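You operate a simulated robot arm through the tools that you are given. There is no shell and no other tool. Be economical: measure what you need, move in short steps, check, and stop when the job is done.

Carry out the task below with a simulated robot arm. There is one attempt and no reset: what you move stays moved.

JOB
Make room on the hobby table top for the clear beads jar. At the end: the clear beads jar stands where the beige wooden block stood; the blue xl cartridge is on the white tea saucer; the beige wooden block from the hobby table top is on the top of the jar step; the orange key stands on top of the cream four-dot balsa wedge; the green key stands where the blue xl cartridge stood; whatever was shut is shut again. Leave all else as you found it, and nothing knocked over.

It is judged by the outcome, as a careful person would: the job done as asked, and still so three seconds after it is handed in. It fails if anything else is knocked over, pushed out of place, dropped, spilled or broken.

ROBOT AND FRAMES
A 6-joint arm with a two-finger parallel gripper, fixed in place. Base frame: the origin is at the foot of the arm, x ahead of it, y to its left, z up; the work surface is at about z = 0. Readings come in mm, rad, newtons and seconds.
With the tool pointing down near the work surface it reaches from about 180 to 460 mm from the base axis. Its first joint turns from -1.222 to 1.222 rad. Payload 1.9 kg.
The TCP is the grasp point between the finger pads, 23 mm short of the fingertips. In the tool frame z runs along the fingers and y along their closing line. Largest opening 94 mm; finger width 38, thickness 10; the body of the gripper, 54 by 96 mm, starts 39 mm behind the TCP.
Orientation is told as [roll, pitch, yaw] about the base's x, y, z axes, in that order, counted from this pose: with the fingers straight down and closing along the base's y, the tool's x points along the base's -x, its y along +y and its z along -z.

CONTROLS
- The arm moves only by the tool step_arm. Its argument "motion" is a list of rows, each an object of numbers (a shift or turn left out is 0, a gripper value left out holds the last): "dx", "dy", "dz": the shift along the base's x, y, z in units of 500 mm (1.0 is 500 mm); "wx", "wy", "wz": the turn, a rotation vector about the base's x, y, z in units of 120 degrees (1.0 is 120 degrees); "gripper": the gripper command, from -1 (shut) to 1 (fully open), values between in proportion. In form: [{"dx": .., "dy": .., "dz": .., "wx": .., "wy": .., "wz": .., "gripper": ..}, ...]. A call has 1 to 8 rows; each row is the pose to reach, as a shift and turn from the pose commanded when the call began. A call with a number of a shift or a turn outside -1 to 1 is refused whole. Each row takes 0.2 s and may step no farther than 50 mm and 0.15 rad from the row before; otherwise, or with a gripper value out of range, the whole call is refused. Where a pose cannot be reached the arm comes as near as it can. A force on the tool above 40 N (or 10 N above the force at the start of the call, whichever is more), or a blocked arm, ends the call early, and 0.2 s more pass. The fingers move at their own pace (about 108 mm/s each) and stop on an object; they squeeze with about 36 N. The grip force told is the motor's: it shows also when the fingers shut on nothing. Time passes only in rows, and 0.2 s behind the last, so rows that repeat a pose let the fingers close. It gives the time, the measured TCP pose, the force on the tool (base axes), the opening and the grip force at its end, in the units of the frame above (readings bear some noise).
- Cameras (640 x 400 px; columns grow to the right, rows downward): "scene" is fixed at [49.4, 306.7, 427.2]; the picture's right is [-0.83, -0.55, 0.00], its down [-0.31, 0.47, -0.83] and it looks along [0.46, -0.69, -0.56] (base axes); focal length 214 px, centre (320, 200). "wrist" rides on the gripper at [86, 16, -75] in the tool frame; the picture's right is [-0.18, 0.98, 0.00], its down [-0.58, -0.11, -0.81] and it looks along [-0.79, -0.15, 0.59] (tool axes); focal length 243 px, centre (320, 200). There is no depth. A picture from a camera that has moved, and an enlarged one, comes with that camera's place and axes in the base frame and with its lens.
- capture(camera): a new picture of that camera. The clock stands still meanwhile.
- inspect(camera, box): a new picture of the part [left, top, right, bottom] of that camera's present view, enlarged. The clock stands still meanwhile.
- close_job(): hands the job in; it is judged then, once.

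Go step by step. Nothing tells you positions but the pictures and the camera data: compare them with the known pose of the tool, close in by small moves and look again before you grip or let go. The budget is 120 turns and 76 pictures, counting those below and the enlarged ones. Unless the task says otherwise, let go and move clear before handing in, and close with one line.

The tools are called after "Call:" by a JSON object that holds its "api" and its "payload". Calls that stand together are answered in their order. step_arm: Moves the arm, as the interface text tells. Its arguments: {"type":"object","properties":{"motion":{"type":"array","items":{"type":"object","properties":{"dx":{"type":"number"},"dy":{"type":"number"},"dz":{"type":"number"},"wx":{"type":"number"},"wy":{"type":"number"},"wz":{"type":"number"},"gripper":{"type":"number"}}}}},"required":["motion"]} The other tools are called the same way: capture (camera) takes a picture; inspect (camera, box) takes an enlarged picture of a part of a camera's view; close_job () hands the job in.

At the start:

```text
time_s: 0.0
ee_pos: [320.8, 63.9, 354.1]
tcp_rot: [0.004, -0.002, 0.0]
contact_force: [-0.4, -0.3, -0.5]
finger_gap: 93.7
grasp_force: 0.0
```

scene: 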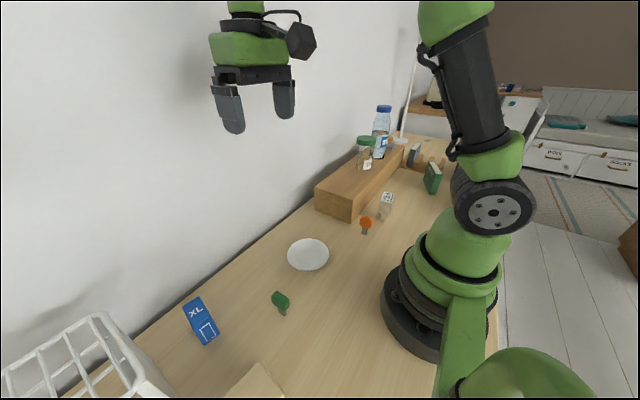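
wrist: 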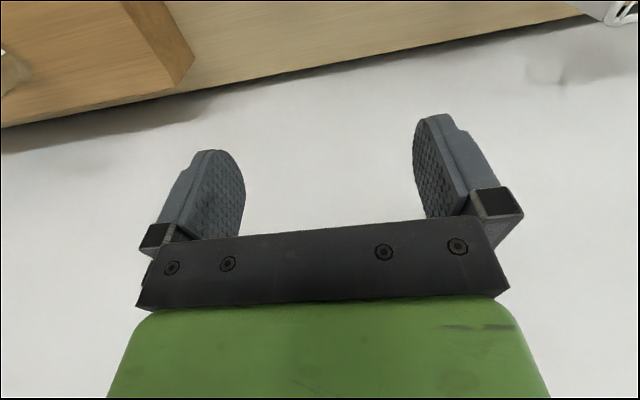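

I see a table with a step (with jar and bottle), saucer, two keys, the XL cartridge and something beige near the bottom of the picture. I'll take enlarged views first to identify everything.

Call:
{"api": "inspect", "payload": {"camera": "scene", "box": [300, 90, 460, 250]}}

Call:
{"api": "inspect", "payload": {"camera": "scene", "box": [160, 220, 400, 400]}}

```text
2.50 times, centred on (380, 170) of scene
camera zoom: at [49.4, 306.7, 427.2], right [-0.83, -0.55, 0.0], down [-0.31, 0.47, -0.83], along [0.46, -0.69, -0.56], focal length 536 px, centre (170, 275)
```

zoom: 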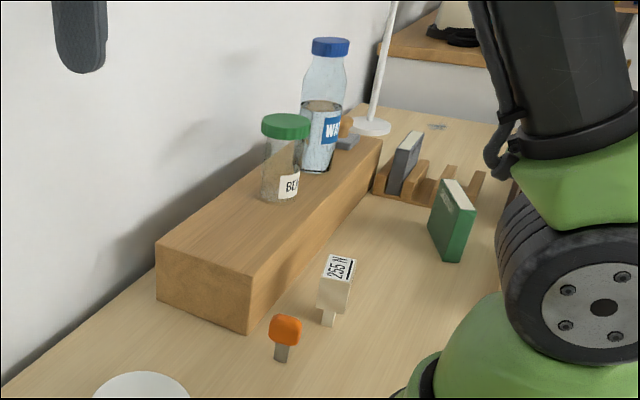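

```text
2.22 times, centred on (280, 310) of scene
camera zoom: at [49.4, 306.7, 427.2], right [-0.83, -0.55, 0.0], down [-0.31, 0.47, -0.83], along [0.46, -0.69, -0.56], focal length 477 px, centre (409, -44)
```

zoom: 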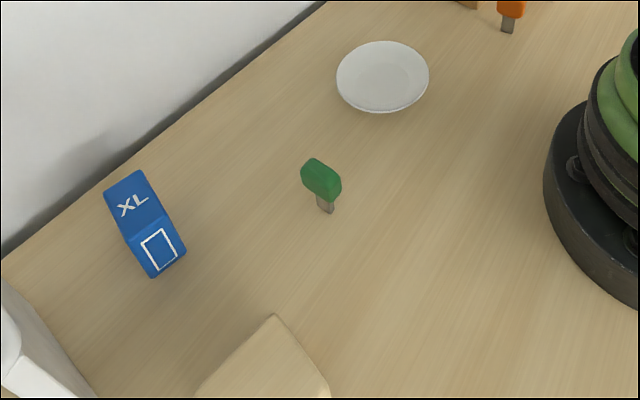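

The keys, saucer, cartridge and a block with "255 N" on it are visible, and a beige item sits close to the camera at the bottom. I'll tilt the tool so the wrist camera looks down on the whole table.

Call:
{"api": "step_arm", "payload": {"motion": [{"wy": 0.07, "dx": -0.03}, {"wy": 0.14, "dx": -0.06}, {"wy": 0.21, "dx": -0.09}, {"wy": 0.28, "dx": -0.12}, {"wy": 0.28, "dx": -0.12}]}}

Call:
{"api": "capture", "payload": {"camera": "wrist"}}

```text
time_s: 1.2
ee_pos: [260.2, 63.7, 352.7]
tcp_rot: [0.002, 0.585, 0.001]
contact_force: [0.0, 0.0, -0.1]
finger_gap: 93.9
grasp_force: 0.1
```

```text
71 pictures are left
camera wrist: at [228.6, 80.0, 463.5], right [0.16, 0.98, -0.1], down [0.93, -0.11, 0.35], along [0.33, -0.15, -0.93], focal length 243 px, centre (320, 200)
```

wrist: 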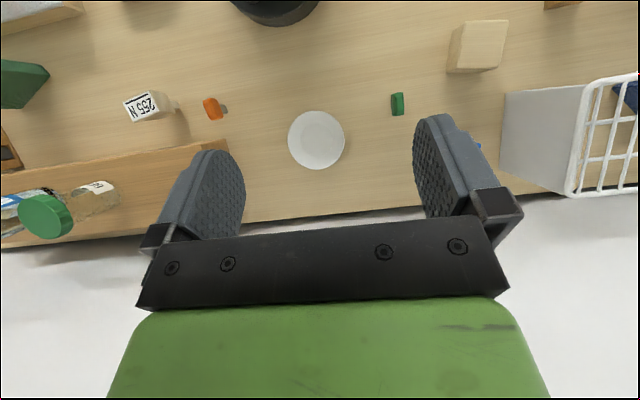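

The beige block is near (+y) side, and there's a white wire cage. I still need the four-dot wedge, so I'll enlarge parts of this view.

Call:
{"api": "inspect", "payload": {"camera": "wrist", "box": [440, 0, 640, 200]}}

Call:
{"api": "inspect", "payload": {"camera": "wrist", "box": [0, 50, 240, 250]}}

```text
2.00 times, centred on (540, 100) of wrist
camera zoom: at [228.6, 80.0, 463.5], right [0.16, 0.98, -0.1], down [0.93, -0.11, 0.35], along [0.33, -0.15, -0.93], focal length 485 px, centre (-120, 400)
```

zoom: 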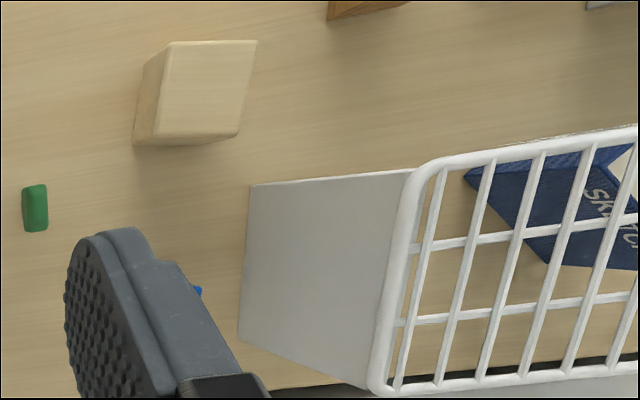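

```text
2.00 times, centred on (120, 150) of wrist
camera zoom: at [228.6, 80.0, 463.5], right [0.16, 0.98, -0.1], down [0.93, -0.11, 0.35], along [0.33, -0.15, -0.93], focal length 485 px, centre (720, 300)
```

zoom: 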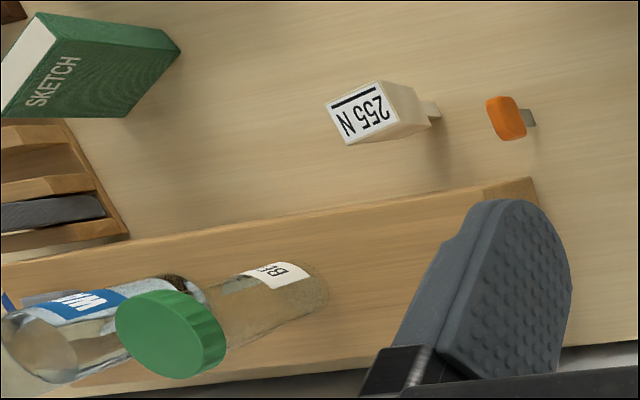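

The "255 N" item has a narrow foot and could be the wedge. I'll zoom in on it and on the cage side.

Call:
{"api": "inspect", "payload": {"camera": "scene", "box": [355, 180, 415, 240]}}

Call:
{"api": "step_arm", "payload": {"motion": [{"dy": 0.09}, {"dy": 0.18}, {"dy": 0.27, "dx": -0.05}, {"dy": 0.3, "dx": -0.1}, {"dy": 0.3, "dx": -0.1}]}}

Call:
{"api": "capture", "payload": {"camera": "wrist"}}

```text
6.67 times, centred on (385, 210) of scene
camera zoom: at [49.4, 306.7, 427.2], right [-0.83, -0.55, 0.0], down [-0.31, 0.47, -0.83], along [0.46, -0.69, -0.56], focal length 1430 px, centre (-113, 133)
```

zoom: 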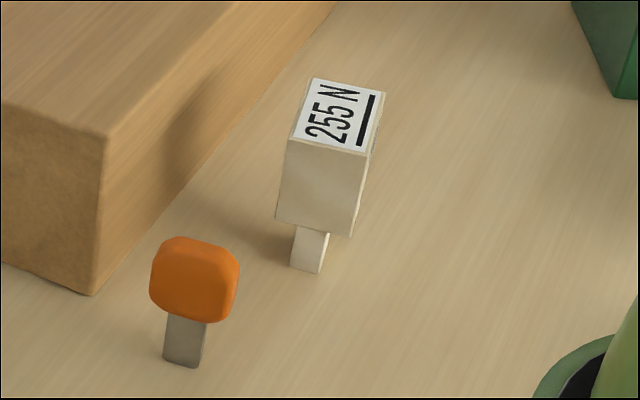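

```text
refused: row 3 steps farther than a row can; nothing moved
```

```text
67 pictures are left
camera wrist: at [228.6, 80.0, 463.5], right [0.16, 0.98, -0.1], down [0.93, -0.11, 0.35], along [0.33, -0.15, -0.93], focal length 243 px, centre (320, 200)
```

wrist: 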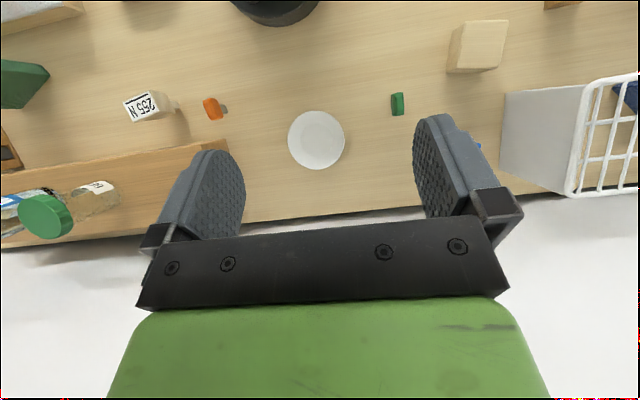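

No dots on that item, so I'll look further over the +y side and around the base.

Call:
{"api": "step_arm", "payload": {"motion": [{"dy": 0.09}, {"dy": 0.18}, {"dy": 0.24, "dx": -0.05}, {"dy": 0.28, "dx": -0.1}, {"dy": 0.28, "dx": -0.1}]}}

Call:
{"api": "capture", "payload": {"camera": "wrist"}}

```text
time_s: 2.4
ee_pos: [210.1, 203.7, 352.4]
tcp_rot: [0.002, 0.583, 0.0]
contact_force: [-0.3, 0.4, -0.3]
finger_gap: 94.0
grasp_force: 0.0
out of reach, approached as far as the arm can: row 1, 2
```

```text
66 pictures are left
camera wrist: at [179.6, 219.8, 463.8], right [0.16, 0.98, -0.1], down [0.93, -0.11, 0.35], along [0.33, -0.15, -0.93], focal length 243 px, centre (320, 200)
```

wrist: 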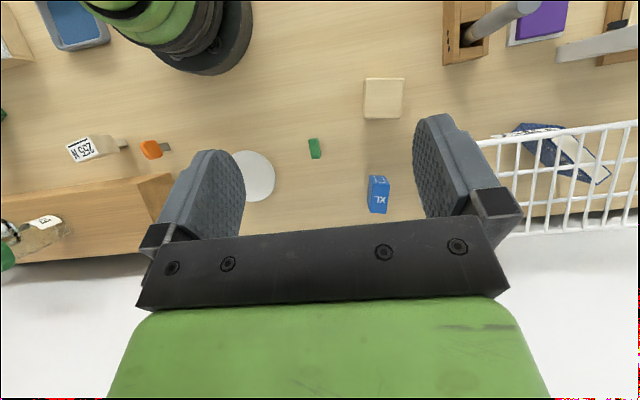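

More objects appear behind the cage and by the base; I'll enlarge those corners.

Call:
{"api": "inspect", "payload": {"camera": "wrist", "box": [430, 0, 640, 130]}}

Call:
{"api": "inspect", "payload": {"camera": "wrist", "box": [0, 0, 200, 125]}}

```text
3.05 times, centred on (535, 65) of wrist
camera zoom: at [179.6, 219.8, 463.8], right [0.16, 0.98, -0.1], down [0.93, -0.11, 0.35], along [0.33, -0.15, -0.93], focal length 739 px, centre (-335, 611)
```

zoom: 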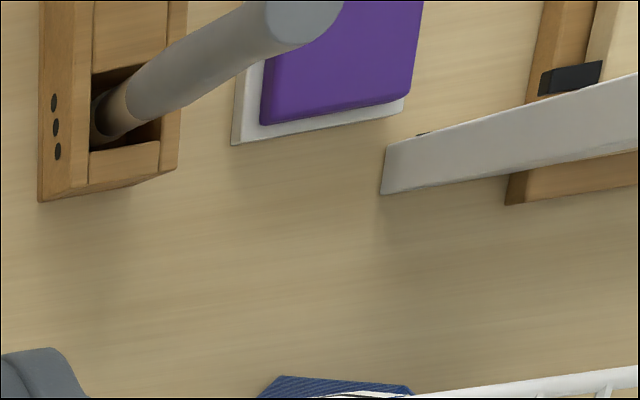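

```text
3.20 times, centred on (100, 62) of wrist
camera zoom: at [179.6, 219.8, 463.8], right [0.16, 0.98, -0.1], down [0.93, -0.11, 0.35], along [0.33, -0.15, -0.93], focal length 776 px, centre (1024, 640)
```

zoom: 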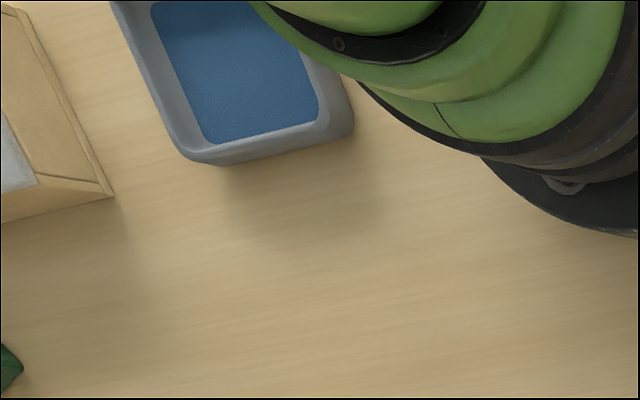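

Nothing with four dots yet. I'll swing to the −y side and look outward there, including the far face of the "255 N" item.

Call:
{"api": "step_arm", "payload": {"motion": [{"dy": -0.09, "wz": -0.07}, {"dy": -0.18, "wz": -0.14}, {"dy": -0.27, "wz": -0.21}, {"dy": -0.36, "wz": -0.28}, {"dy": -0.45, "wz": -0.35}, {"dy": -0.54, "wz": -0.42}, {"dy": -0.63, "wz": -0.49}, {"dy": -0.63, "wz": -0.49}]}}

Call:
{"api": "capture", "payload": {"camera": "wrist"}}

```text
time_s: 4.2
ee_pos: [212.0, -110.9, 355.8]
tcp_rot: [0.002, 0.586, -1.028]
contact_force: [0.2, -0.6, -0.3]
finger_gap: 94.0
grasp_force: 0.0
```

```text
63 pictures are left
camera wrist: at [208.6, -77.0, 465.0], right [0.92, 0.38, -0.1], down [0.39, -0.85, 0.35], along [0.05, -0.36, -0.93], focal length 243 px, centre (320, 200)
```

wrist: 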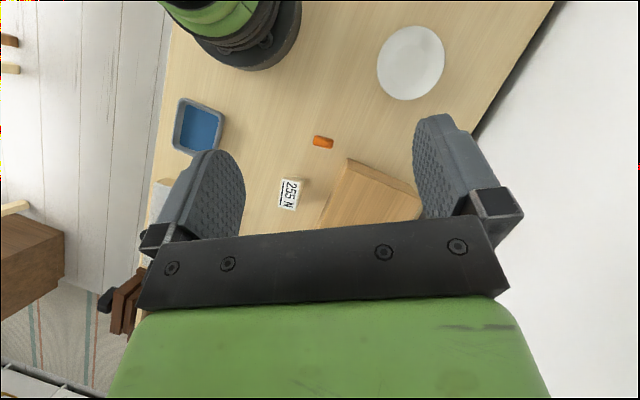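

I'll untilt the tool to look further along the step toward the far end.

Call:
{"api": "step_arm", "payload": {"motion": [{"wx": -0.06, "wy": -0.036}, {"wx": -0.12, "wy": -0.072}, {"wx": -0.18, "wy": -0.108}, {"wx": -0.24, "wy": -0.145}, {"wx": -0.24, "wy": -0.145}]}}

Call:
{"api": "capture", "payload": {"camera": "wrist"}}

```text
time_s: 5.4
ee_pos: [210.8, -111.2, 355.3]
tcp_rot: [0.001, -0.002, -1.026]
contact_force: [0.5, -1.1, -0.5]
finger_gap: 94.1
grasp_force: 0.2
```

```text
62 pictures are left
camera wrist: at [179.3, -28.8, 428.7], right [0.94, 0.35, 0.0], down [0.2, -0.55, 0.81], along [0.29, -0.76, -0.59], focal length 243 px, centre (320, 200)
```

wrist: 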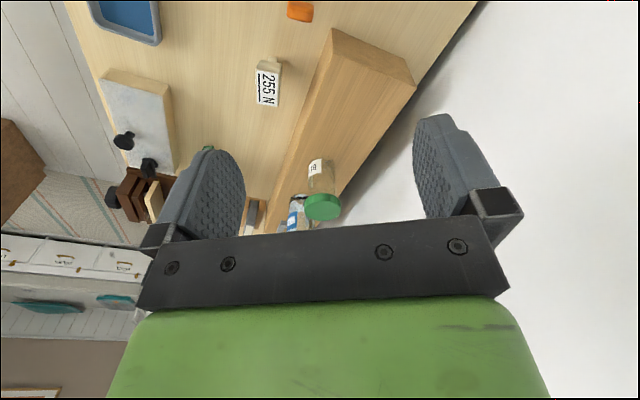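

The far end shows a tray, a whiteboard and an organizer, but no other wedge yet. I'll circle to view the "255 N" item from its far side.

Call:
{"api": "step_arm", "payload": {"motion": [{"dy": -0.06, "wz": 0.07}, {"dy": -0.12, "wz": 0.14}, {"dy": -0.18, "wz": 0.21}, {"dy": -0.24, "wz": 0.28}, {"dy": -0.3, "wz": 0.35}, {"dy": -0.36, "wz": 0.42, "dz": -0.05}, {"dy": -0.42, "wz": 0.49, "dz": -0.1}, {"dy": -0.42, "wz": 0.56, "dz": -0.15, "dx": -0.04}]}}

Call:
{"api": "step_arm", "payload": {"motion": [{"wz": 0.07}, {"wz": 0.14}, {"wz": 0.21}, {"wz": 0.28}, {"wz": 0.28}]}}

Call:
{"api": "capture", "payload": {"camera": "wrist"}}

```text
time_s: 7.2
ee_pos: [190.7, -321.6, 278.0]
tcp_rot: [0.002, -0.002, 0.147]
contact_force: [1.0, 0.2, 0.7]
finger_gap: 94.0
grasp_force: 0.1
```

```text
time_s: 8.4
ee_pos: [191.4, -321.8, 279.1]
tcp_rot: [0.002, -0.002, 0.736]
contact_force: [-0.1, -1.3, 0.0]
finger_gap: 94.0
grasp_force: 0.3
```

```text
61 pictures are left
camera wrist: at [115.2, -367.5, 353.4], right [-0.52, 0.85, 0.0], down [0.5, 0.31, 0.81], along [0.69, 0.42, -0.59], focal length 243 px, centre (320, 200)
```

wrist: 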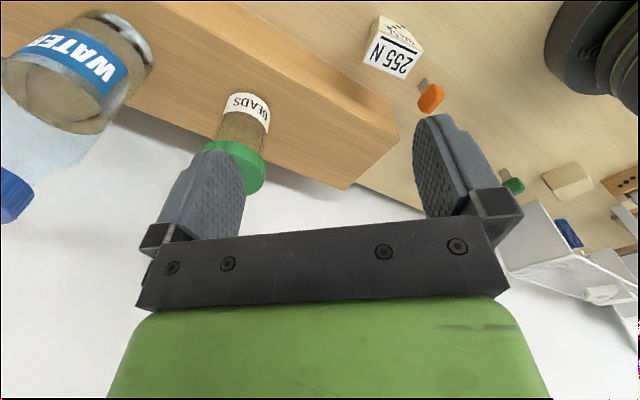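

The "255 N" item has markings on this far side; I'll enlarge it.

Call:
{"api": "inspect", "payload": {"camera": "wrist", "box": [340, 0, 460, 100]}}

Call:
{"api": "inspect", "payload": {"camera": "wrist", "box": [480, 150, 640, 310]}}

```text
4.00 times, centred on (400, 50) of wrist
camera zoom: at [115.2, -367.5, 353.4], right [-0.52, 0.85, 0.0], down [0.5, 0.31, 0.81], along [0.69, 0.42, -0.59], focal length 970 px, centre (0, 800)
```

zoom: 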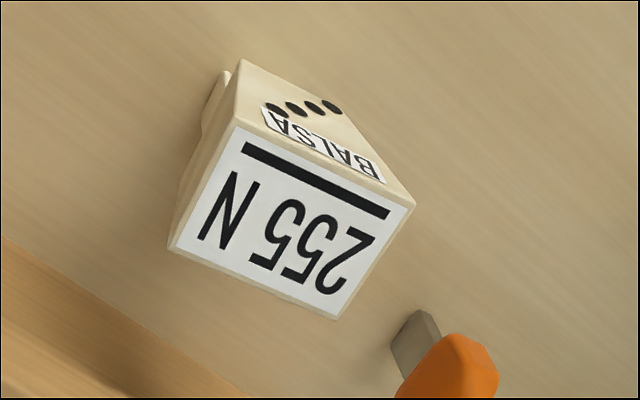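

```text
2.50 times, centred on (560, 230) of wrist
camera zoom: at [115.2, -367.5, 353.4], right [-0.52, 0.85, 0.0], down [0.5, 0.31, 0.81], along [0.69, 0.42, -0.59], focal length 606 px, centre (-280, 125)
```

zoom: 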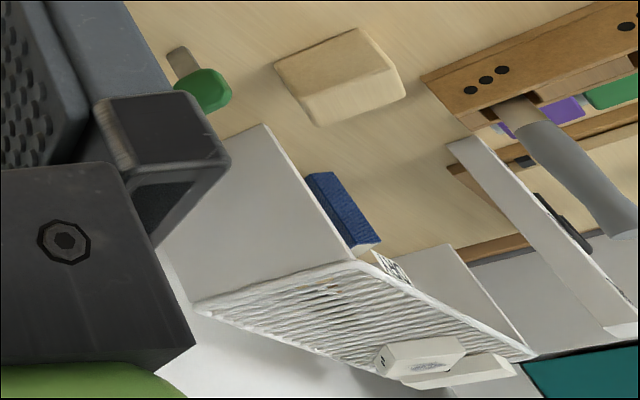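

Found it: the "255 N" balsa item has four dots, so that's the wedge (upright on a narrow foot). Now I'll go to the +y side and measure the cartridge, green key and block, with the tool tilted so the camera looks down.

Call:
{"api": "step_arm", "payload": {"motion": [{"dy": 0.08, "dx": 0.05, "dz": 0.02}, {"dy": 0.16, "dx": 0.1, "dz": 0.04}, {"dy": 0.25, "dx": 0.12, "dz": 0.06}, {"dy": 0.34, "dx": 0.12, "dz": 0.08}, {"dy": 0.43, "dx": 0.12, "dz": 0.08}, {"dy": 0.52, "dx": 0.12, "dz": 0.08}, {"dy": 0.61, "dx": 0.12, "dz": 0.08}, {"dy": 0.7, "dx": 0.12, "dz": 0.08}]}}

Call:
{"api": "step_arm", "payload": {"motion": [{"dy": 0.09, "wx": -0.046, "wy": 0.053}, {"dy": 0.18, "wx": -0.092, "wy": 0.106}, {"dy": 0.27, "wx": -0.138, "wy": 0.159}, {"dy": 0.3, "dx": -0.04, "wx": -0.161, "wy": 0.186}, {"dy": 0.3, "dx": -0.04, "wx": -0.161, "wy": 0.186}]}}

Call:
{"api": "capture", "payload": {"camera": "wrist"}}

```text
time_s: 10.2
ee_pos: [251.2, 28.6, 320.4]
tcp_rot: [0.002, -0.004, 0.733]
contact_force: [0.5, 0.3, -0.5]
finger_gap: 93.7
grasp_force: 0.0
```

```text
time_s: 11.4
ee_pos: [230.3, 180.1, 319.0]
tcp_rot: [0.013, 0.514, 0.735]
contact_force: [-0.4, 0.8, 0.1]
finger_gap: 94.2
grasp_force: 0.1
```

```text
58 pictures are left
camera wrist: at [191.2, 164.9, 427.4], right [-0.54, 0.84, -0.08], down [0.75, 0.52, 0.42], along [0.39, 0.16, -0.91], focal length 243 px, centre (320, 200)
```

wrist: 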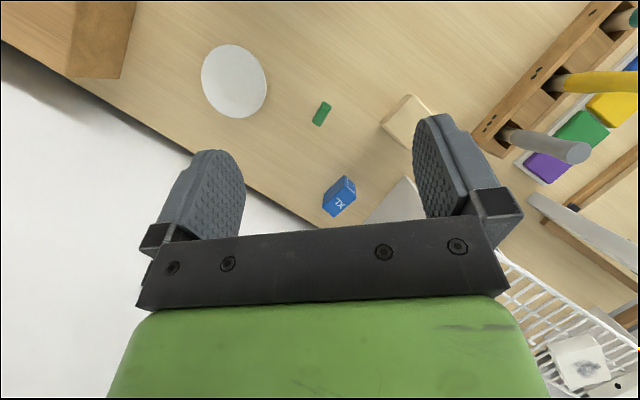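

Saucer, green key, cartridge and block are now in one view; I'll enlarge the central part to measure.

Call:
{"api": "inspect", "payload": {"camera": "wrist", "box": [280, 80, 440, 220]}}

Call:
{"api": "inspect", "payload": {"camera": "scene", "box": [170, 280, 310, 400]}}

```text
2.86 times, centred on (360, 150) of wrist
camera zoom: at [191.2, 164.9, 427.4], right [-0.54, 0.84, -0.08], down [0.75, 0.52, 0.42], along [0.39, 0.16, -0.91], focal length 693 px, centre (206, 343)
```

zoom: 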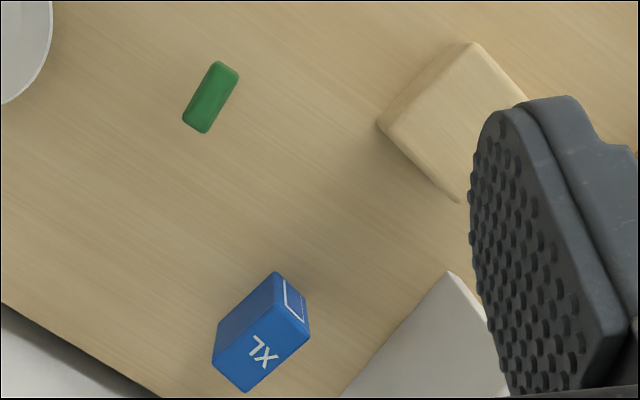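

```text
3.33 times, centred on (240, 340) of scene
camera zoom: at [49.4, 306.8, 427.2], right [-0.83, -0.55, 0.0], down [-0.31, 0.47, -0.83], along [0.46, -0.69, -0.56], focal length 715 px, centre (587, -267)
```

zoom: 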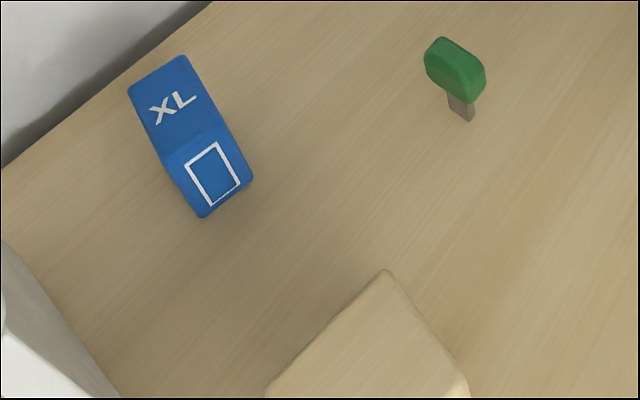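

Measured: cartridge ≈[335,260], about 46×26×62 mm with yaw −11°. Saucer ≈[277,13], green key ≈[234,160] and about 65 high, block ≈[174,276] at 56×56×45. I'll straighten the tool and go above the cartridge.

Call:
{"api": "step_arm", "payload": {"motion": [{"wx": 0.046, "wy": -0.053}, {"wx": 0.092, "wy": -0.106}, {"wx": 0.138, "wy": -0.159}, {"wx": 0.161, "wy": -0.186}, {"wx": 0.161, "wy": -0.186}]}}

Call:
{"api": "step_arm", "payload": {"motion": [{"wz": -0.065, "dx": 0.04, "dy": 0.03}, {"wz": -0.13, "dx": 0.08, "dy": 0.06}, {"wz": -0.195, "dx": 0.12, "dy": 0.09}, {"wz": -0.26, "dx": 0.16, "dy": 0.12}, {"wz": -0.325, "dx": 0.21, "dy": 0.16, "dz": -0.08}, {"wz": -0.39, "dx": 0.21, "dy": 0.16, "dz": -0.17}, {"wz": -0.44, "dx": 0.21, "dy": 0.16, "dz": -0.26}, {"wz": -0.44, "dx": 0.21, "dy": 0.16, "dz": -0.34}]}}

Call:
{"api": "capture", "payload": {"camera": "wrist"}}

Call:
{"api": "inspect", "payload": {"camera": "scene", "box": [130, 180, 310, 360]}}

```text
time_s: 12.6
ee_pos: [230.8, 179.9, 320.3]
tcp_rot: [0.001, -0.005, 0.73]
contact_force: [0.0, 0.2, 0.1]
finger_gap: 94.0
grasp_force: 0.1
```

```text
refused: row 5 steps farther than a row can; nothing moved
```

```text
55 pictures are left
camera wrist: at [155.2, 132.8, 393.9], right [-0.52, 0.85, 0.0], down [0.5, 0.3, 0.81], along [0.69, 0.42, -0.59], focal length 243 px, centre (320, 200)
```

wrist: 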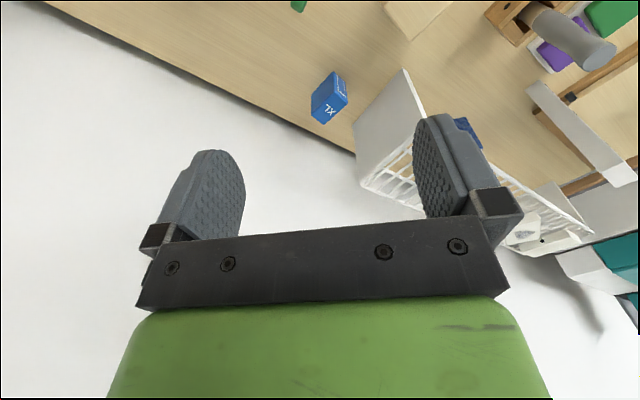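

```text
2.22 times, centred on (220, 270) of scene
camera zoom: at [49.4, 306.7, 427.2], right [-0.83, -0.55, 0.0], down [-0.31, 0.47, -0.83], along [0.46, -0.69, -0.56], focal length 477 px, centre (542, 44)
```

zoom: 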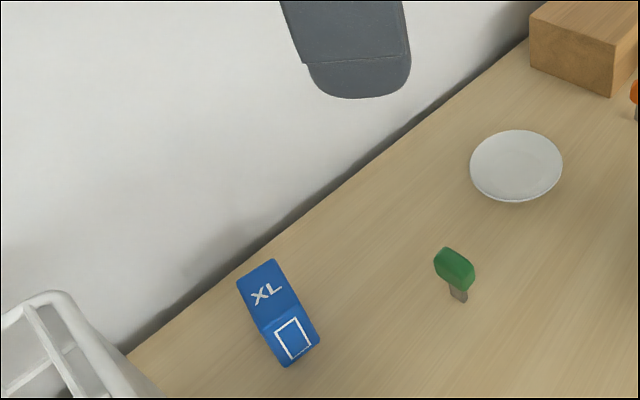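

The second move was refused for step size; I'll redo it with smaller steps.

Call:
{"api": "step_arm", "payload": {"motion": [{"wz": -0.063, "dx": 0.04, "dy": 0.03}, {"wz": -0.126, "dx": 0.08, "dy": 0.06}, {"wz": -0.189, "dx": 0.12, "dy": 0.09}, {"wz": -0.252, "dx": 0.16, "dy": 0.12}, {"wz": -0.315, "dx": 0.2, "dy": 0.15}, {"wz": -0.378, "dx": 0.21, "dy": 0.16, "dz": -0.09}, {"wz": -0.44, "dx": 0.21, "dy": 0.16, "dz": -0.18}, {"wz": -0.44, "dx": 0.21, "dy": 0.16, "dz": -0.27}]}}

Call:
{"api": "step_arm", "payload": {"motion": [{"dz": -0.04}, {"dz": -0.06}, {"dz": -0.06}]}}

Call:
{"api": "capture", "payload": {"camera": "wrist"}}

Call:
{"api": "inspect", "payload": {"camera": "scene", "box": [130, 200, 310, 380]}}

```text
time_s: 14.4
ee_pos: [334.8, 258.6, 184.9]
tcp_rot: [0.003, -0.003, -0.191]
contact_force: [0.0, -0.6, 0.5]
finger_gap: 93.8
grasp_force: 0.1
out of reach, approached as far as the arm can: row 5
```

```text
time_s: 15.2
ee_pos: [335.5, 258.8, 153.6]
tcp_rot: [0.001, -0.004, -0.189]
contact_force: [0.2, 0.4, -0.4]
finger_gap: 93.9
grasp_force: 0.2
```

```text
53 pictures are left
camera wrist: at [253.2, 291.2, 229.1], right [0.37, 0.93, 0.0], down [0.55, -0.22, 0.81], along [0.75, -0.29, -0.59], focal length 243 px, centre (320, 200)
```

wrist: 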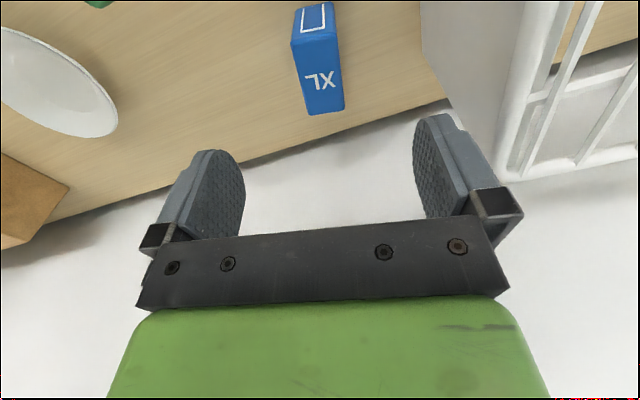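

```text
2.22 times, centred on (220, 290) of scene
camera zoom: at [49.4, 306.7, 427.2], right [-0.83, -0.55, 0.0], down [-0.31, 0.47, -0.83], along [0.46, -0.69, -0.56], focal length 477 px, centre (542, 0)
```

zoom: 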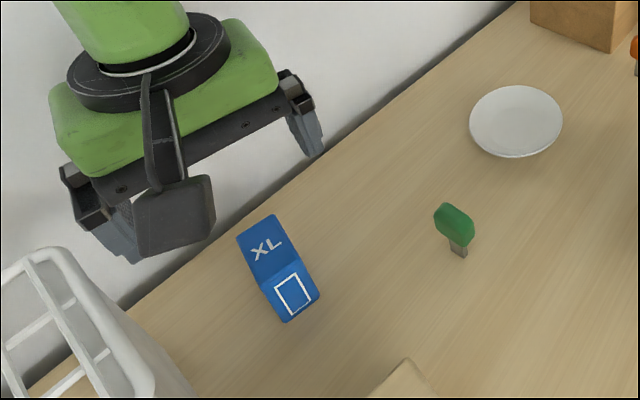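

The cartridge centre refines to ≈[334,261.5] with yaw −13°. I'll narrow the fingers a little because of the cage, then descend around it.

Call:
{"api": "step_arm", "payload": {"motion": [{"dy": 0.005, "wz": -0.019, "gripper": 0.35}, {"dy": 0.005, "dx": -0.002, "wz": -0.019, "dz": -0.06, "gripper": 0.35}, {"dy": 0.005, "dx": -0.002, "wz": -0.019, "dz": -0.12}, {"dy": 0.005, "dx": -0.002, "wz": -0.019, "dz": -0.17}, {"dy": 0.005, "dx": -0.002, "wz": -0.019, "dz": -0.17}]}}

Call:
{"api": "inspect", "payload": {"camera": "scene", "box": [150, 240, 290, 380]}}

```text
time_s: 16.4
ee_pos: [333.4, 261.6, 69.3]
tcp_rot: [0.003, -0.002, -0.229]
contact_force: [0.2, 0.0, -0.9]
finger_gap: 63.7
grasp_force: 0.0
```

```text
2.86 times, centred on (220, 310) of scene
camera zoom: at [49.4, 306.7, 427.2], right [-0.83, -0.55, 0.0], down [-0.31, 0.47, -0.83], along [0.46, -0.69, -0.56], focal length 613 px, centre (606, -114)
```

zoom: 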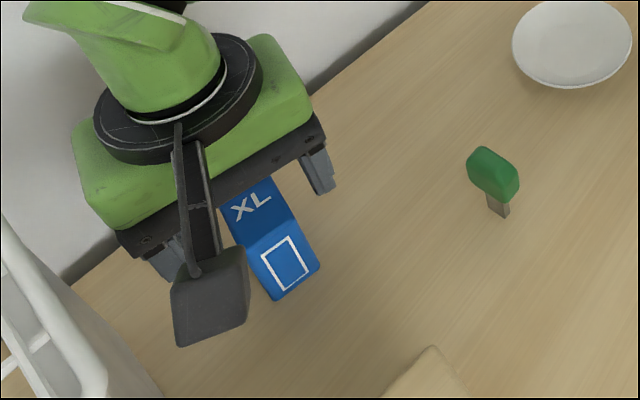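

The fingers straddle it. Down to z≈40 and close.

Call:
{"api": "step_arm", "payload": {"motion": [{"dz": -0.03}, {"dz": -0.058}, {"dz": -0.058, "gripper": -1}, {"dz": -0.058, "gripper": -1}, {"dz": -0.058, "gripper": -1}]}}

```text
time_s: 17.6
ee_pos: [334.7, 262.0, 39.2]
tcp_rot: [0.001, -0.003, -0.228]
contact_force: [1.0, 0.3, 1.8]
finger_gap: 29.1
grasp_force: 35.9
```

Cartridge is gripped (29 mm). I'll lift it and carry it towards the saucer.

Call:
{"api": "step_arm", "payload": {"motion": [{"dz": 0.08}, {"dz": 0.16}, {"dz": 0.2, "dy": -0.06, "dx": -0.02}, {"dz": 0.2, "dy": -0.15, "dx": -0.035}, {"dz": 0.2, "dy": -0.24, "dx": -0.055}, {"dz": 0.2, "dy": -0.33, "dx": -0.075}, {"dz": 0.2, "dy": -0.42, "dx": -0.095}, {"dz": 0.2, "dy": -0.498, "dx": -0.112}]}}

Call:
{"api": "step_arm", "payload": {"motion": [{"dz": -0.06}, {"dz": -0.06}]}}

Call:
{"api": "inspect", "payload": {"camera": "scene", "box": [230, 160, 390, 300]}}

Call:
{"api": "capture", "payload": {"camera": "wrist"}}

```text
time_s: 19.4
ee_pos: [278.0, 10.7, 138.8]
tcp_rot: [0.003, -0.003, -0.227]
contact_force: [0.6, -0.9, -0.2]
finger_gap: 29.1
grasp_force: 35.8
```

```text
time_s: 20.0
ee_pos: [279.0, 13.4, 108.0]
tcp_rot: [0.001, -0.005, -0.228]
contact_force: [-0.5, 0.5, -1.7]
finger_gap: 29.2
grasp_force: 36.3
```

```text
2.86 times, centred on (310, 230) of scene
camera zoom: at [49.4, 306.7, 427.2], right [-0.83, -0.55, 0.0], down [-0.31, 0.47, -0.83], along [0.46, -0.69, -0.56], focal length 613 px, centre (349, 114)
```

zoom: 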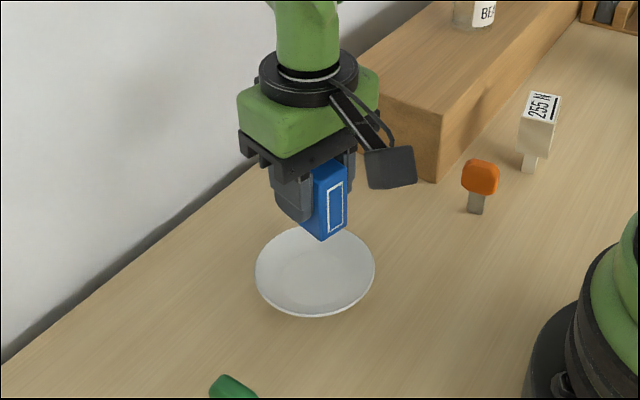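

```text
49 pictures are left
camera wrist: at [198.1, 47.6, 183.4], right [0.4, 0.92, 0.0], down [0.54, -0.24, 0.81], along [0.74, -0.32, -0.59], focal length 243 px, centre (320, 200)
```

wrist: 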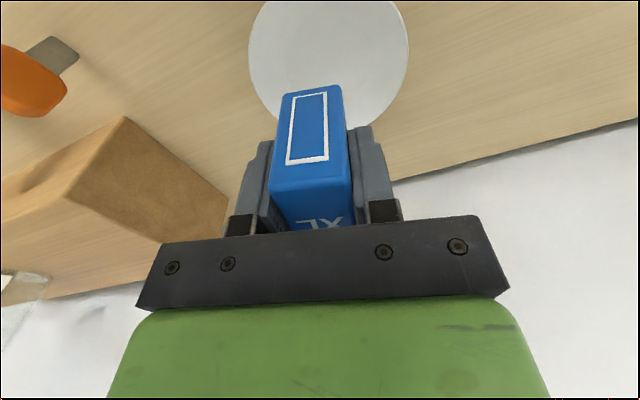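

The cartridge hangs above the saucer (centre ≈[279,16]). I'll lower it gently until contact.

Call:
{"api": "step_arm", "payload": {"motion": [{"dy": 0.006}, {"dy": 0.006, "dz": -0.06}, {"dy": 0.006, "dz": -0.1}, {"dy": 0.006, "dz": -0.112}, {"dy": 0.006, "dz": -0.118}, {"dy": 0.006, "dz": -0.118}]}}

Call:
{"api": "inspect", "payload": {"camera": "scene", "box": [250, 190, 370, 290]}}

```text
time_s: 21.4
ee_pos: [278.3, 16.3, 50.1]
tcp_rot: [0.002, -0.003, -0.229]
contact_force: [-10.8, 4.2, 30.7]
finger_gap: 29.5
grasp_force: 35.9
```

```text
4.00 times, centred on (310, 240) of scene
camera zoom: at [49.3, 306.7, 427.2], right [-0.83, -0.55, 0.0], down [-0.31, 0.47, -0.83], along [0.46, -0.69, -0.56], focal length 858 px, centre (360, 40)
```

zoom: 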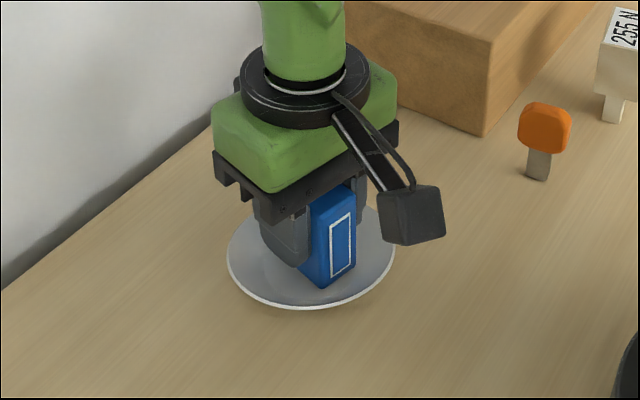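

Contact at z≈50 with a sideways force, so the cartridge sits slightly toward +x/−y of the dish centre. I'll lift a bit, shift and lower again.

Call:
{"api": "step_arm", "payload": {"motion": [{"dz": 0.008}, {"dz": 0.01, "dx": -0.012, "dy": 0.006}, {"dz": 0.004, "dx": -0.012, "dy": 0.006}, {"dz": 0.001, "dx": -0.012, "dy": 0.006}, {"dz": 0.001, "dx": -0.012, "dy": 0.006}]}}

```text
time_s: 22.6
ee_pos: [271.7, 19.3, 50.4]
tcp_rot: [0.001, -0.001, -0.227]
contact_force: [-0.4, -0.1, -0.3]
finger_gap: 29.6
grasp_force: 36.0
```

Call:
{"api": "step_arm", "payload": {"motion": [{"dz": -0.002}, {"dz": -0.004}, {"dz": -0.006}, {"dz": -0.008}, {"dz": -0.01}]}}

```text
time_s: 23.8
ee_pos: [271.3, 17.5, 45.8]
tcp_rot: [0.003, 0.001, -0.227]
contact_force: [0.3, 0.3, -0.3]
finger_gap: 29.2
grasp_force: 36.3
```

No contact yet at z≈46; I'll continue down gently.

Call:
{"api": "step_arm", "payload": {"motion": [{"dz": -0.002}, {"dz": -0.004}, {"dz": -0.006}, {"dz": -0.008}]}}

Call:
{"api": "inspect", "payload": {"camera": "scene", "box": [250, 190, 370, 290]}}

```text
time_s: 24.8
ee_pos: [272.2, 18.4, 43.4]
tcp_rot: [0.003, -0.003, -0.229]
contact_force: [-5.0, -0.6, 33.0]
finger_gap: 29.5
grasp_force: 36.2
```

```text
4.00 times, centred on (310, 240) of scene
camera zoom: at [49.3, 306.7, 427.2], right [-0.83, -0.55, 0.0], down [-0.31, 0.47, -0.83], along [0.46, -0.69, -0.56], focal length 858 px, centre (360, 40)
```

zoom: 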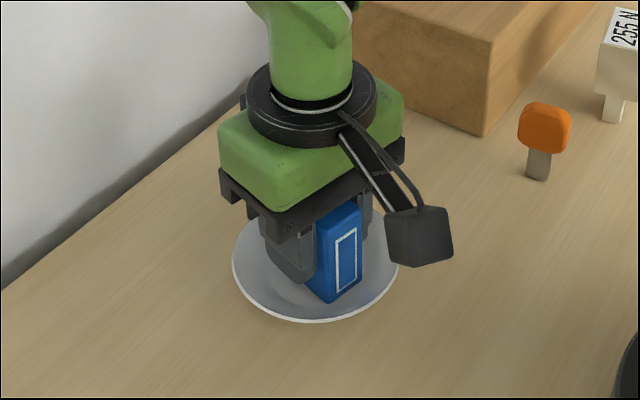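

It's now resting at about 4 mm above table level, inside the well of the saucer. I'll ease the pressure and release.

Call:
{"api": "step_arm", "payload": {"motion": [{"dz": 0.002}, {"dz": 0.002, "gripper": 0.2}, {"dz": 0.002, "gripper": 0.2}, {"dz": 0.002, "gripper": 0.2}]}}

Call:
{"api": "step_arm", "payload": {"motion": [{"dz": 0.06}, {"dz": 0.14}, {"dz": 0.22}, {"dz": 0.3, "dx": -0.02}]}}

Call:
{"api": "inspect", "payload": {"camera": "scene", "box": [250, 190, 370, 290]}}

Call:
{"api": "capture", "payload": {"camera": "wrist"}}

```text
time_s: 25.8
ee_pos: [271.7, 19.1, 43.7]
tcp_rot: [0.001, -0.002, -0.23]
contact_force: [0.1, 0.4, -0.3]
finger_gap: 56.4
grasp_force: 0.0
```

```text
time_s: 26.8
ee_pos: [260.7, 17.9, 194.9]
tcp_rot: [0.0, -0.001, -0.229]
contact_force: [0.3, -0.1, -0.2]
finger_gap: 56.6
grasp_force: 0.1
```

```text
4.00 times, centred on (310, 240) of scene
camera zoom: at [49.4, 306.7, 427.2], right [-0.83, -0.55, 0.0], down [-0.31, 0.47, -0.83], along [0.46, -0.69, -0.56], focal length 858 px, centre (360, 40)
```

zoom: 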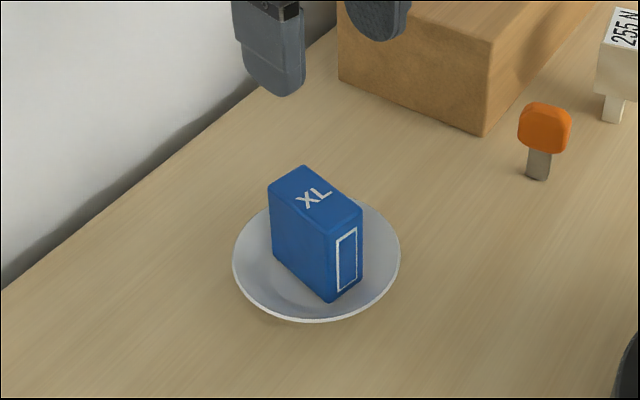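

```text
45 pictures are left
camera wrist: at [180.6, 53.9, 269.1], right [0.4, 0.92, 0.0], down [0.54, -0.24, 0.81], along [0.74, -0.32, -0.59], focal length 243 px, centre (320, 200)
```

wrist: 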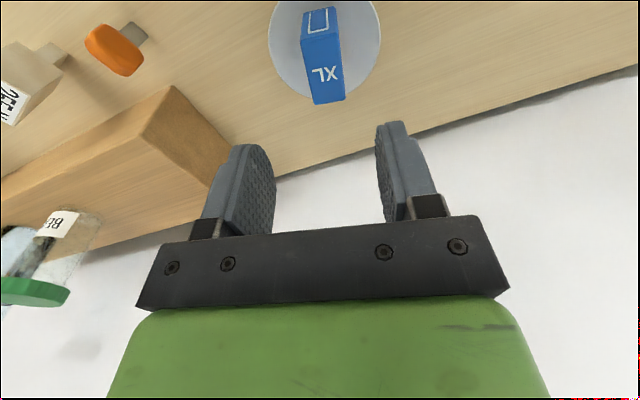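

The cartridge stands on the saucer. Next the green key: I'll go above it at ≈[234,159] with yaw +0.16.

Call:
{"api": "step_arm", "payload": {"motion": [{"dy": 0.07, "wz": 0.06}, {"dy": 0.14, "wz": 0.12, "dx": -0.02}, {"dy": 0.21, "wz": 0.186, "dx": -0.04}, {"dy": 0.282, "wz": 0.186, "dx": -0.054}, {"dy": 0.282, "wz": 0.186, "dx": -0.054, "dz": -0.06}, {"dy": 0.282, "wz": 0.186, "dx": -0.054, "dz": -0.09}, {"dy": 0.282, "wz": 0.186, "dx": -0.054, "dz": -0.09}]}}

Call:
{"api": "capture", "payload": {"camera": "wrist"}}

Call:
{"api": "inspect", "payload": {"camera": "scene", "box": [230, 240, 350, 340]}}

```text
time_s: 28.4
ee_pos: [235.0, 158.6, 147.8]
tcp_rot: [0.001, -0.003, 0.162]
contact_force: [-1.3, -0.7, -0.2]
finger_gap: 56.2
grasp_force: 0.0
```

```text
44 pictures are left
camera wrist: at [147.1, 160.8, 222.5], right [0.02, 1.0, 0.0], down [0.59, -0.02, 0.81], along [0.81, -0.02, -0.59], focal length 243 px, centre (320, 200)
```

wrist: 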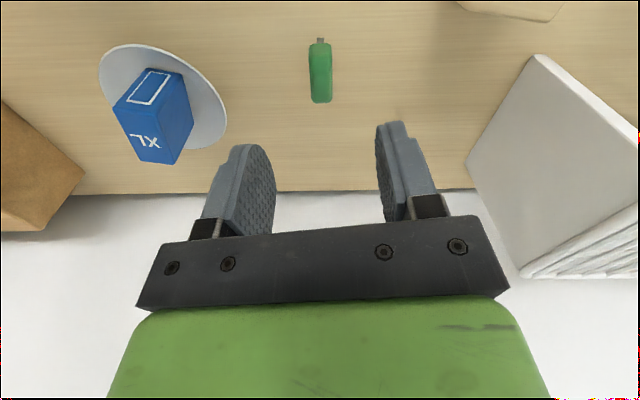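

```text
4.00 times, centred on (290, 290) of scene
camera zoom: at [49.4, 306.7, 427.2], right [-0.83, -0.55, 0.0], down [-0.31, 0.47, -0.83], along [0.46, -0.69, -0.56], focal length 858 px, centre (440, -160)
```

zoom: 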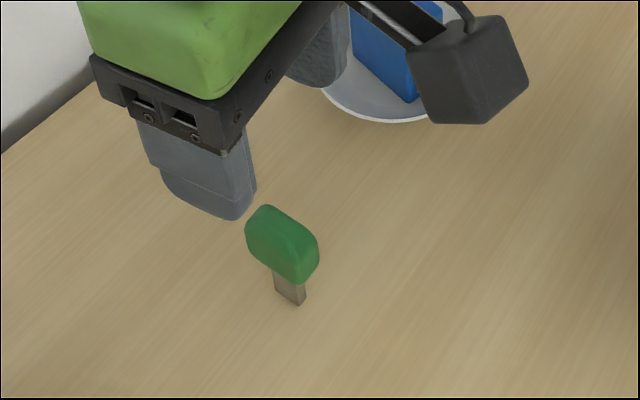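

I'll enlarge the key in the wrist view to fix its yaw and centre.

Call:
{"api": "inspect", "payload": {"camera": "wrist", "box": [280, 20, 360, 120]}}

```text
4.00 times, centred on (320, 70) of wrist
camera zoom: at [147.1, 160.8, 222.5], right [0.02, 1.0, 0.0], down [0.59, -0.02, 0.81], along [0.81, -0.02, -0.59], focal length 970 px, centre (320, 720)
```

zoom: 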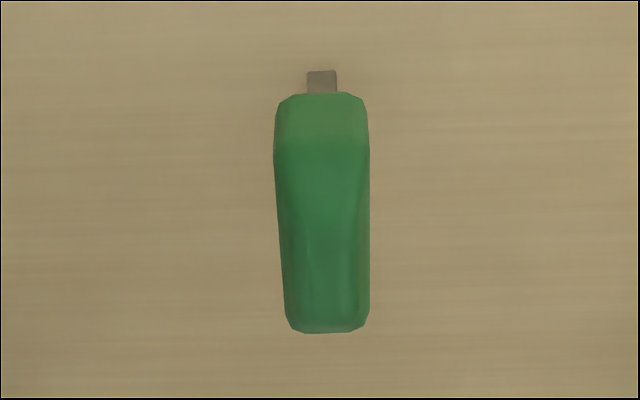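

Key yaw is ≈0, centre ≈[233,160], thickness ≈15. I'll align yaw, descend to z≈47 and grip the head.

Call:
{"api": "step_arm", "payload": {"motion": [{"wz": -0.05, "dx": -0.002, "dy": 0.002}, {"wz": -0.074, "dx": -0.003, "dy": 0.002, "dz": -0.05}, {"wz": -0.074, "dx": -0.003, "dy": 0.002, "dz": -0.12}, {"wz": -0.074, "dx": -0.003, "dy": 0.002, "dz": -0.17}, {"wz": -0.074, "dx": -0.003, "dy": 0.002, "dz": -0.17}]}}

Call:
{"api": "capture", "payload": {"camera": "wrist"}}

Call:
{"api": "inspect", "payload": {"camera": "scene", "box": [230, 240, 350, 340]}}

```text
time_s: 29.6
ee_pos: [234.2, 160.2, 63.1]
tcp_rot: [0.002, -0.004, 0.005]
contact_force: [0.2, -0.1, -0.7]
finger_gap: 56.6
grasp_force: 0.0
```

```text
41 pictures are left
camera wrist: at [146.8, 175.7, 137.6], right [0.18, 0.98, 0.0], down [0.58, -0.11, 0.81], along [0.8, -0.14, -0.59], focal length 243 px, centre (320, 200)
```

wrist: 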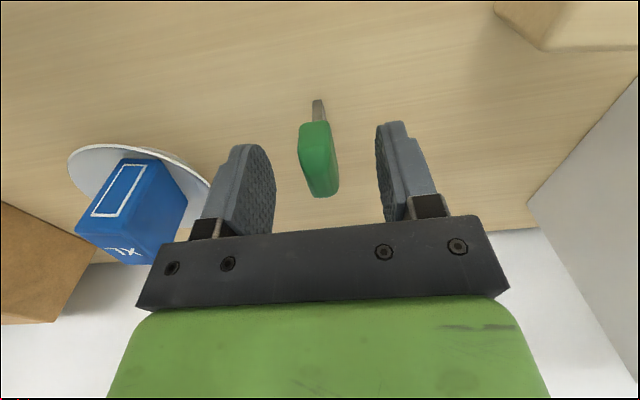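

```text
4.00 times, centred on (290, 290) of scene
camera zoom: at [49.4, 306.7, 427.2], right [-0.83, -0.55, 0.0], down [-0.31, 0.47, -0.83], along [0.46, -0.69, -0.56], focal length 858 px, centre (440, -160)
```

zoom: 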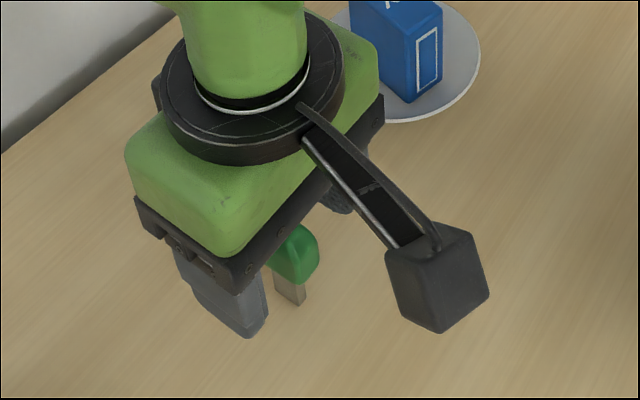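

Head spans roughly z 33–62 and is centred between the fingers. Down to z≈49 and close.

Call:
{"api": "step_arm", "payload": {"motion": [{"dz": -0.014}, {"dz": -0.028}, {"dz": -0.028, "gripper": -1}, {"dz": -0.028, "gripper": -1}, {"dz": -0.028, "gripper": -1}]}}

```text
time_s: 30.8
ee_pos: [232.9, 160.1, 49.8]
tcp_rot: [0.002, 0.0, 0.008]
contact_force: [0.8, 0.4, -0.4]
finger_gap: 15.1
grasp_force: 36.5
```

Gripped (15 mm). Lift and carry to where the cartridge stood ([334,262]).

Call:
{"api": "step_arm", "payload": {"motion": [{"dz": 0.05}, {"dz": 0.1}, {"dx": 0.05, "dy": 0.05, "dz": 0.1}, {"dx": 0.1, "dy": 0.1, "dz": 0.1}, {"dx": 0.15, "dy": 0.15, "dz": 0.1}, {"dx": 0.202, "dy": 0.203, "dz": 0.1}, {"dx": 0.202, "dy": 0.203, "dz": 0.05}, {"dx": 0.202, "dy": 0.203, "dz": 0.02}]}}

Call:
{"api": "step_arm", "payload": {"motion": [{"dz": -0.008}, {"dz": -0.014}, {"dz": -0.018}, {"dz": -0.02}]}}

Call:
{"api": "inspect", "payload": {"camera": "scene", "box": [150, 260, 290, 380]}}

```text
time_s: 32.6
ee_pos: [334.6, 262.4, 59.5]
tcp_rot: [0.001, -0.003, 0.008]
contact_force: [-0.9, 0.6, -1.2]
finger_gap: 14.7
grasp_force: 36.2
```

```text
time_s: 33.6
ee_pos: [335.0, 262.3, 50.1]
tcp_rot: [0.002, -0.004, 0.005]
contact_force: [-0.2, -1.2, 3.1]
finger_gap: 15.0
grasp_force: 35.9
```

```text
3.33 times, centred on (220, 320) of scene
camera zoom: at [49.4, 306.7, 427.2], right [-0.83, -0.55, 0.0], down [-0.31, 0.47, -0.83], along [0.46, -0.69, -0.56], focal length 715 px, centre (653, -200)
```

zoom: 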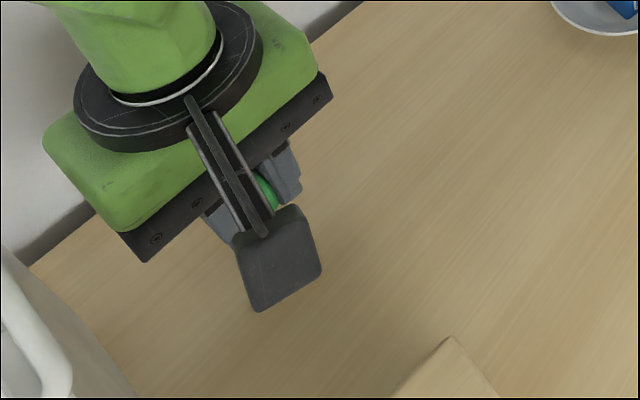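

Just touching (3 N). I'll open slightly first, then fully, and rise.

Call:
{"api": "step_arm", "payload": {"motion": [{"gripper": -0.62}, {"gripper": -0.55}, {"gripper": -0.4}, {"gripper": 0}, {"gripper": 0}]}}

Call:
{"api": "step_arm", "payload": {"motion": [{"dz": 0.04}, {"dz": 0.1}, {"dz": 0.18}, {"dz": 0.26}]}}

Call:
{"api": "inspect", "payload": {"camera": "scene", "box": [150, 260, 290, 380]}}

```text
time_s: 34.8
ee_pos: [335.3, 261.0, 49.5]
tcp_rot: [0.001, -0.001, 0.008]
contact_force: [-0.2, -0.3, 0.4]
finger_gap: 46.9
grasp_force: 0.1
```

```text
time_s: 35.8
ee_pos: [334.4, 261.8, 179.7]
tcp_rot: [0.001, -0.002, 0.005]
contact_force: [0.1, 0.4, -0.2]
finger_gap: 47.3
grasp_force: 0.1
```

```text
3.33 times, centred on (220, 320) of scene
camera zoom: at [49.4, 306.7, 427.2], right [-0.83, -0.55, 0.0], down [-0.31, 0.47, -0.83], along [0.46, -0.69, -0.56], focal length 715 px, centre (653, -200)
```

zoom: 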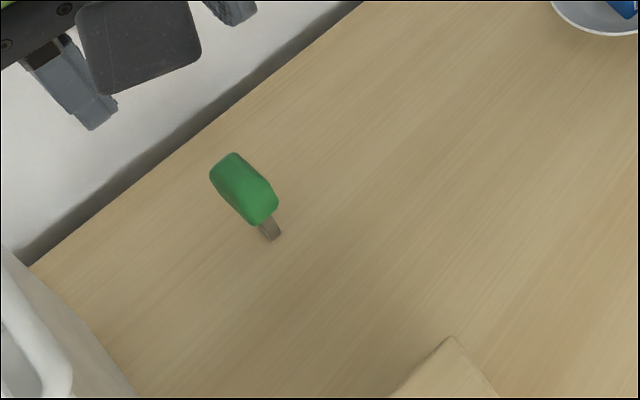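

The green key stands in the cartridge's place. Next the beige block: I'll move above ≈[174,276] with fingers fully open and look.

Call:
{"api": "step_arm", "payload": {"motion": [{"dx": -0.08, "gripper": 1}, {"dx": -0.16, "wz": -0.03, "dy": 0.01}, {"dx": -0.24, "wz": -0.06, "dy": 0.02}, {"dx": -0.32, "wz": -0.0955, "dy": 0.028}, {"dx": -0.32, "wz": -0.0955, "dy": 0.028, "dz": -0.06}, {"dx": -0.32, "wz": -0.0955, "dy": 0.028, "dz": -0.06}]}}

Call:
{"api": "capture", "payload": {"camera": "wrist"}}

Call:
{"api": "inspect", "payload": {"camera": "scene", "box": [160, 260, 340, 400]}}

```text
time_s: 37.2
ee_pos: [175.1, 276.1, 149.8]
tcp_rot: [0.001, -0.003, -0.193]
contact_force: [0.0, 0.7, 0.7]
finger_gap: 93.9
grasp_force: 0.0
```

```text
37 pictures are left
camera wrist: at [92.8, 308.1, 223.8], right [0.37, 0.93, 0.0], down [0.55, -0.22, 0.81], along [0.75, -0.3, -0.59], focal length 243 px, centre (320, 200)
```

wrist: 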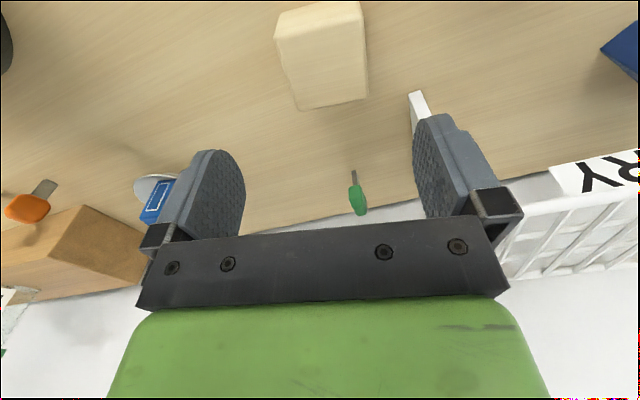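

```text
2.86 times, centred on (250, 330) of scene
camera zoom: at [49.4, 306.7, 427.2], right [-0.83, -0.55, 0.0], down [-0.31, 0.47, -0.83], along [0.46, -0.69, -0.56], focal length 613 px, centre (520, -171)
```

zoom: 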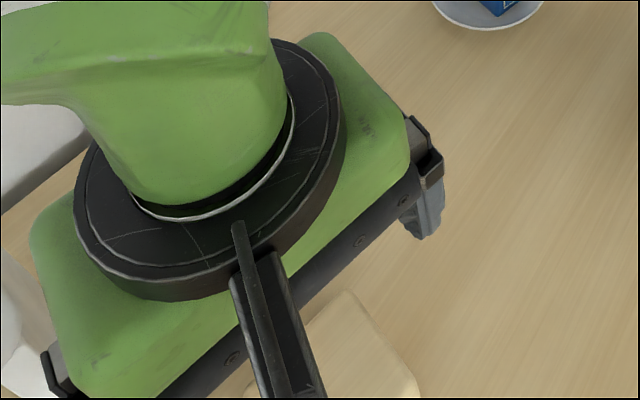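

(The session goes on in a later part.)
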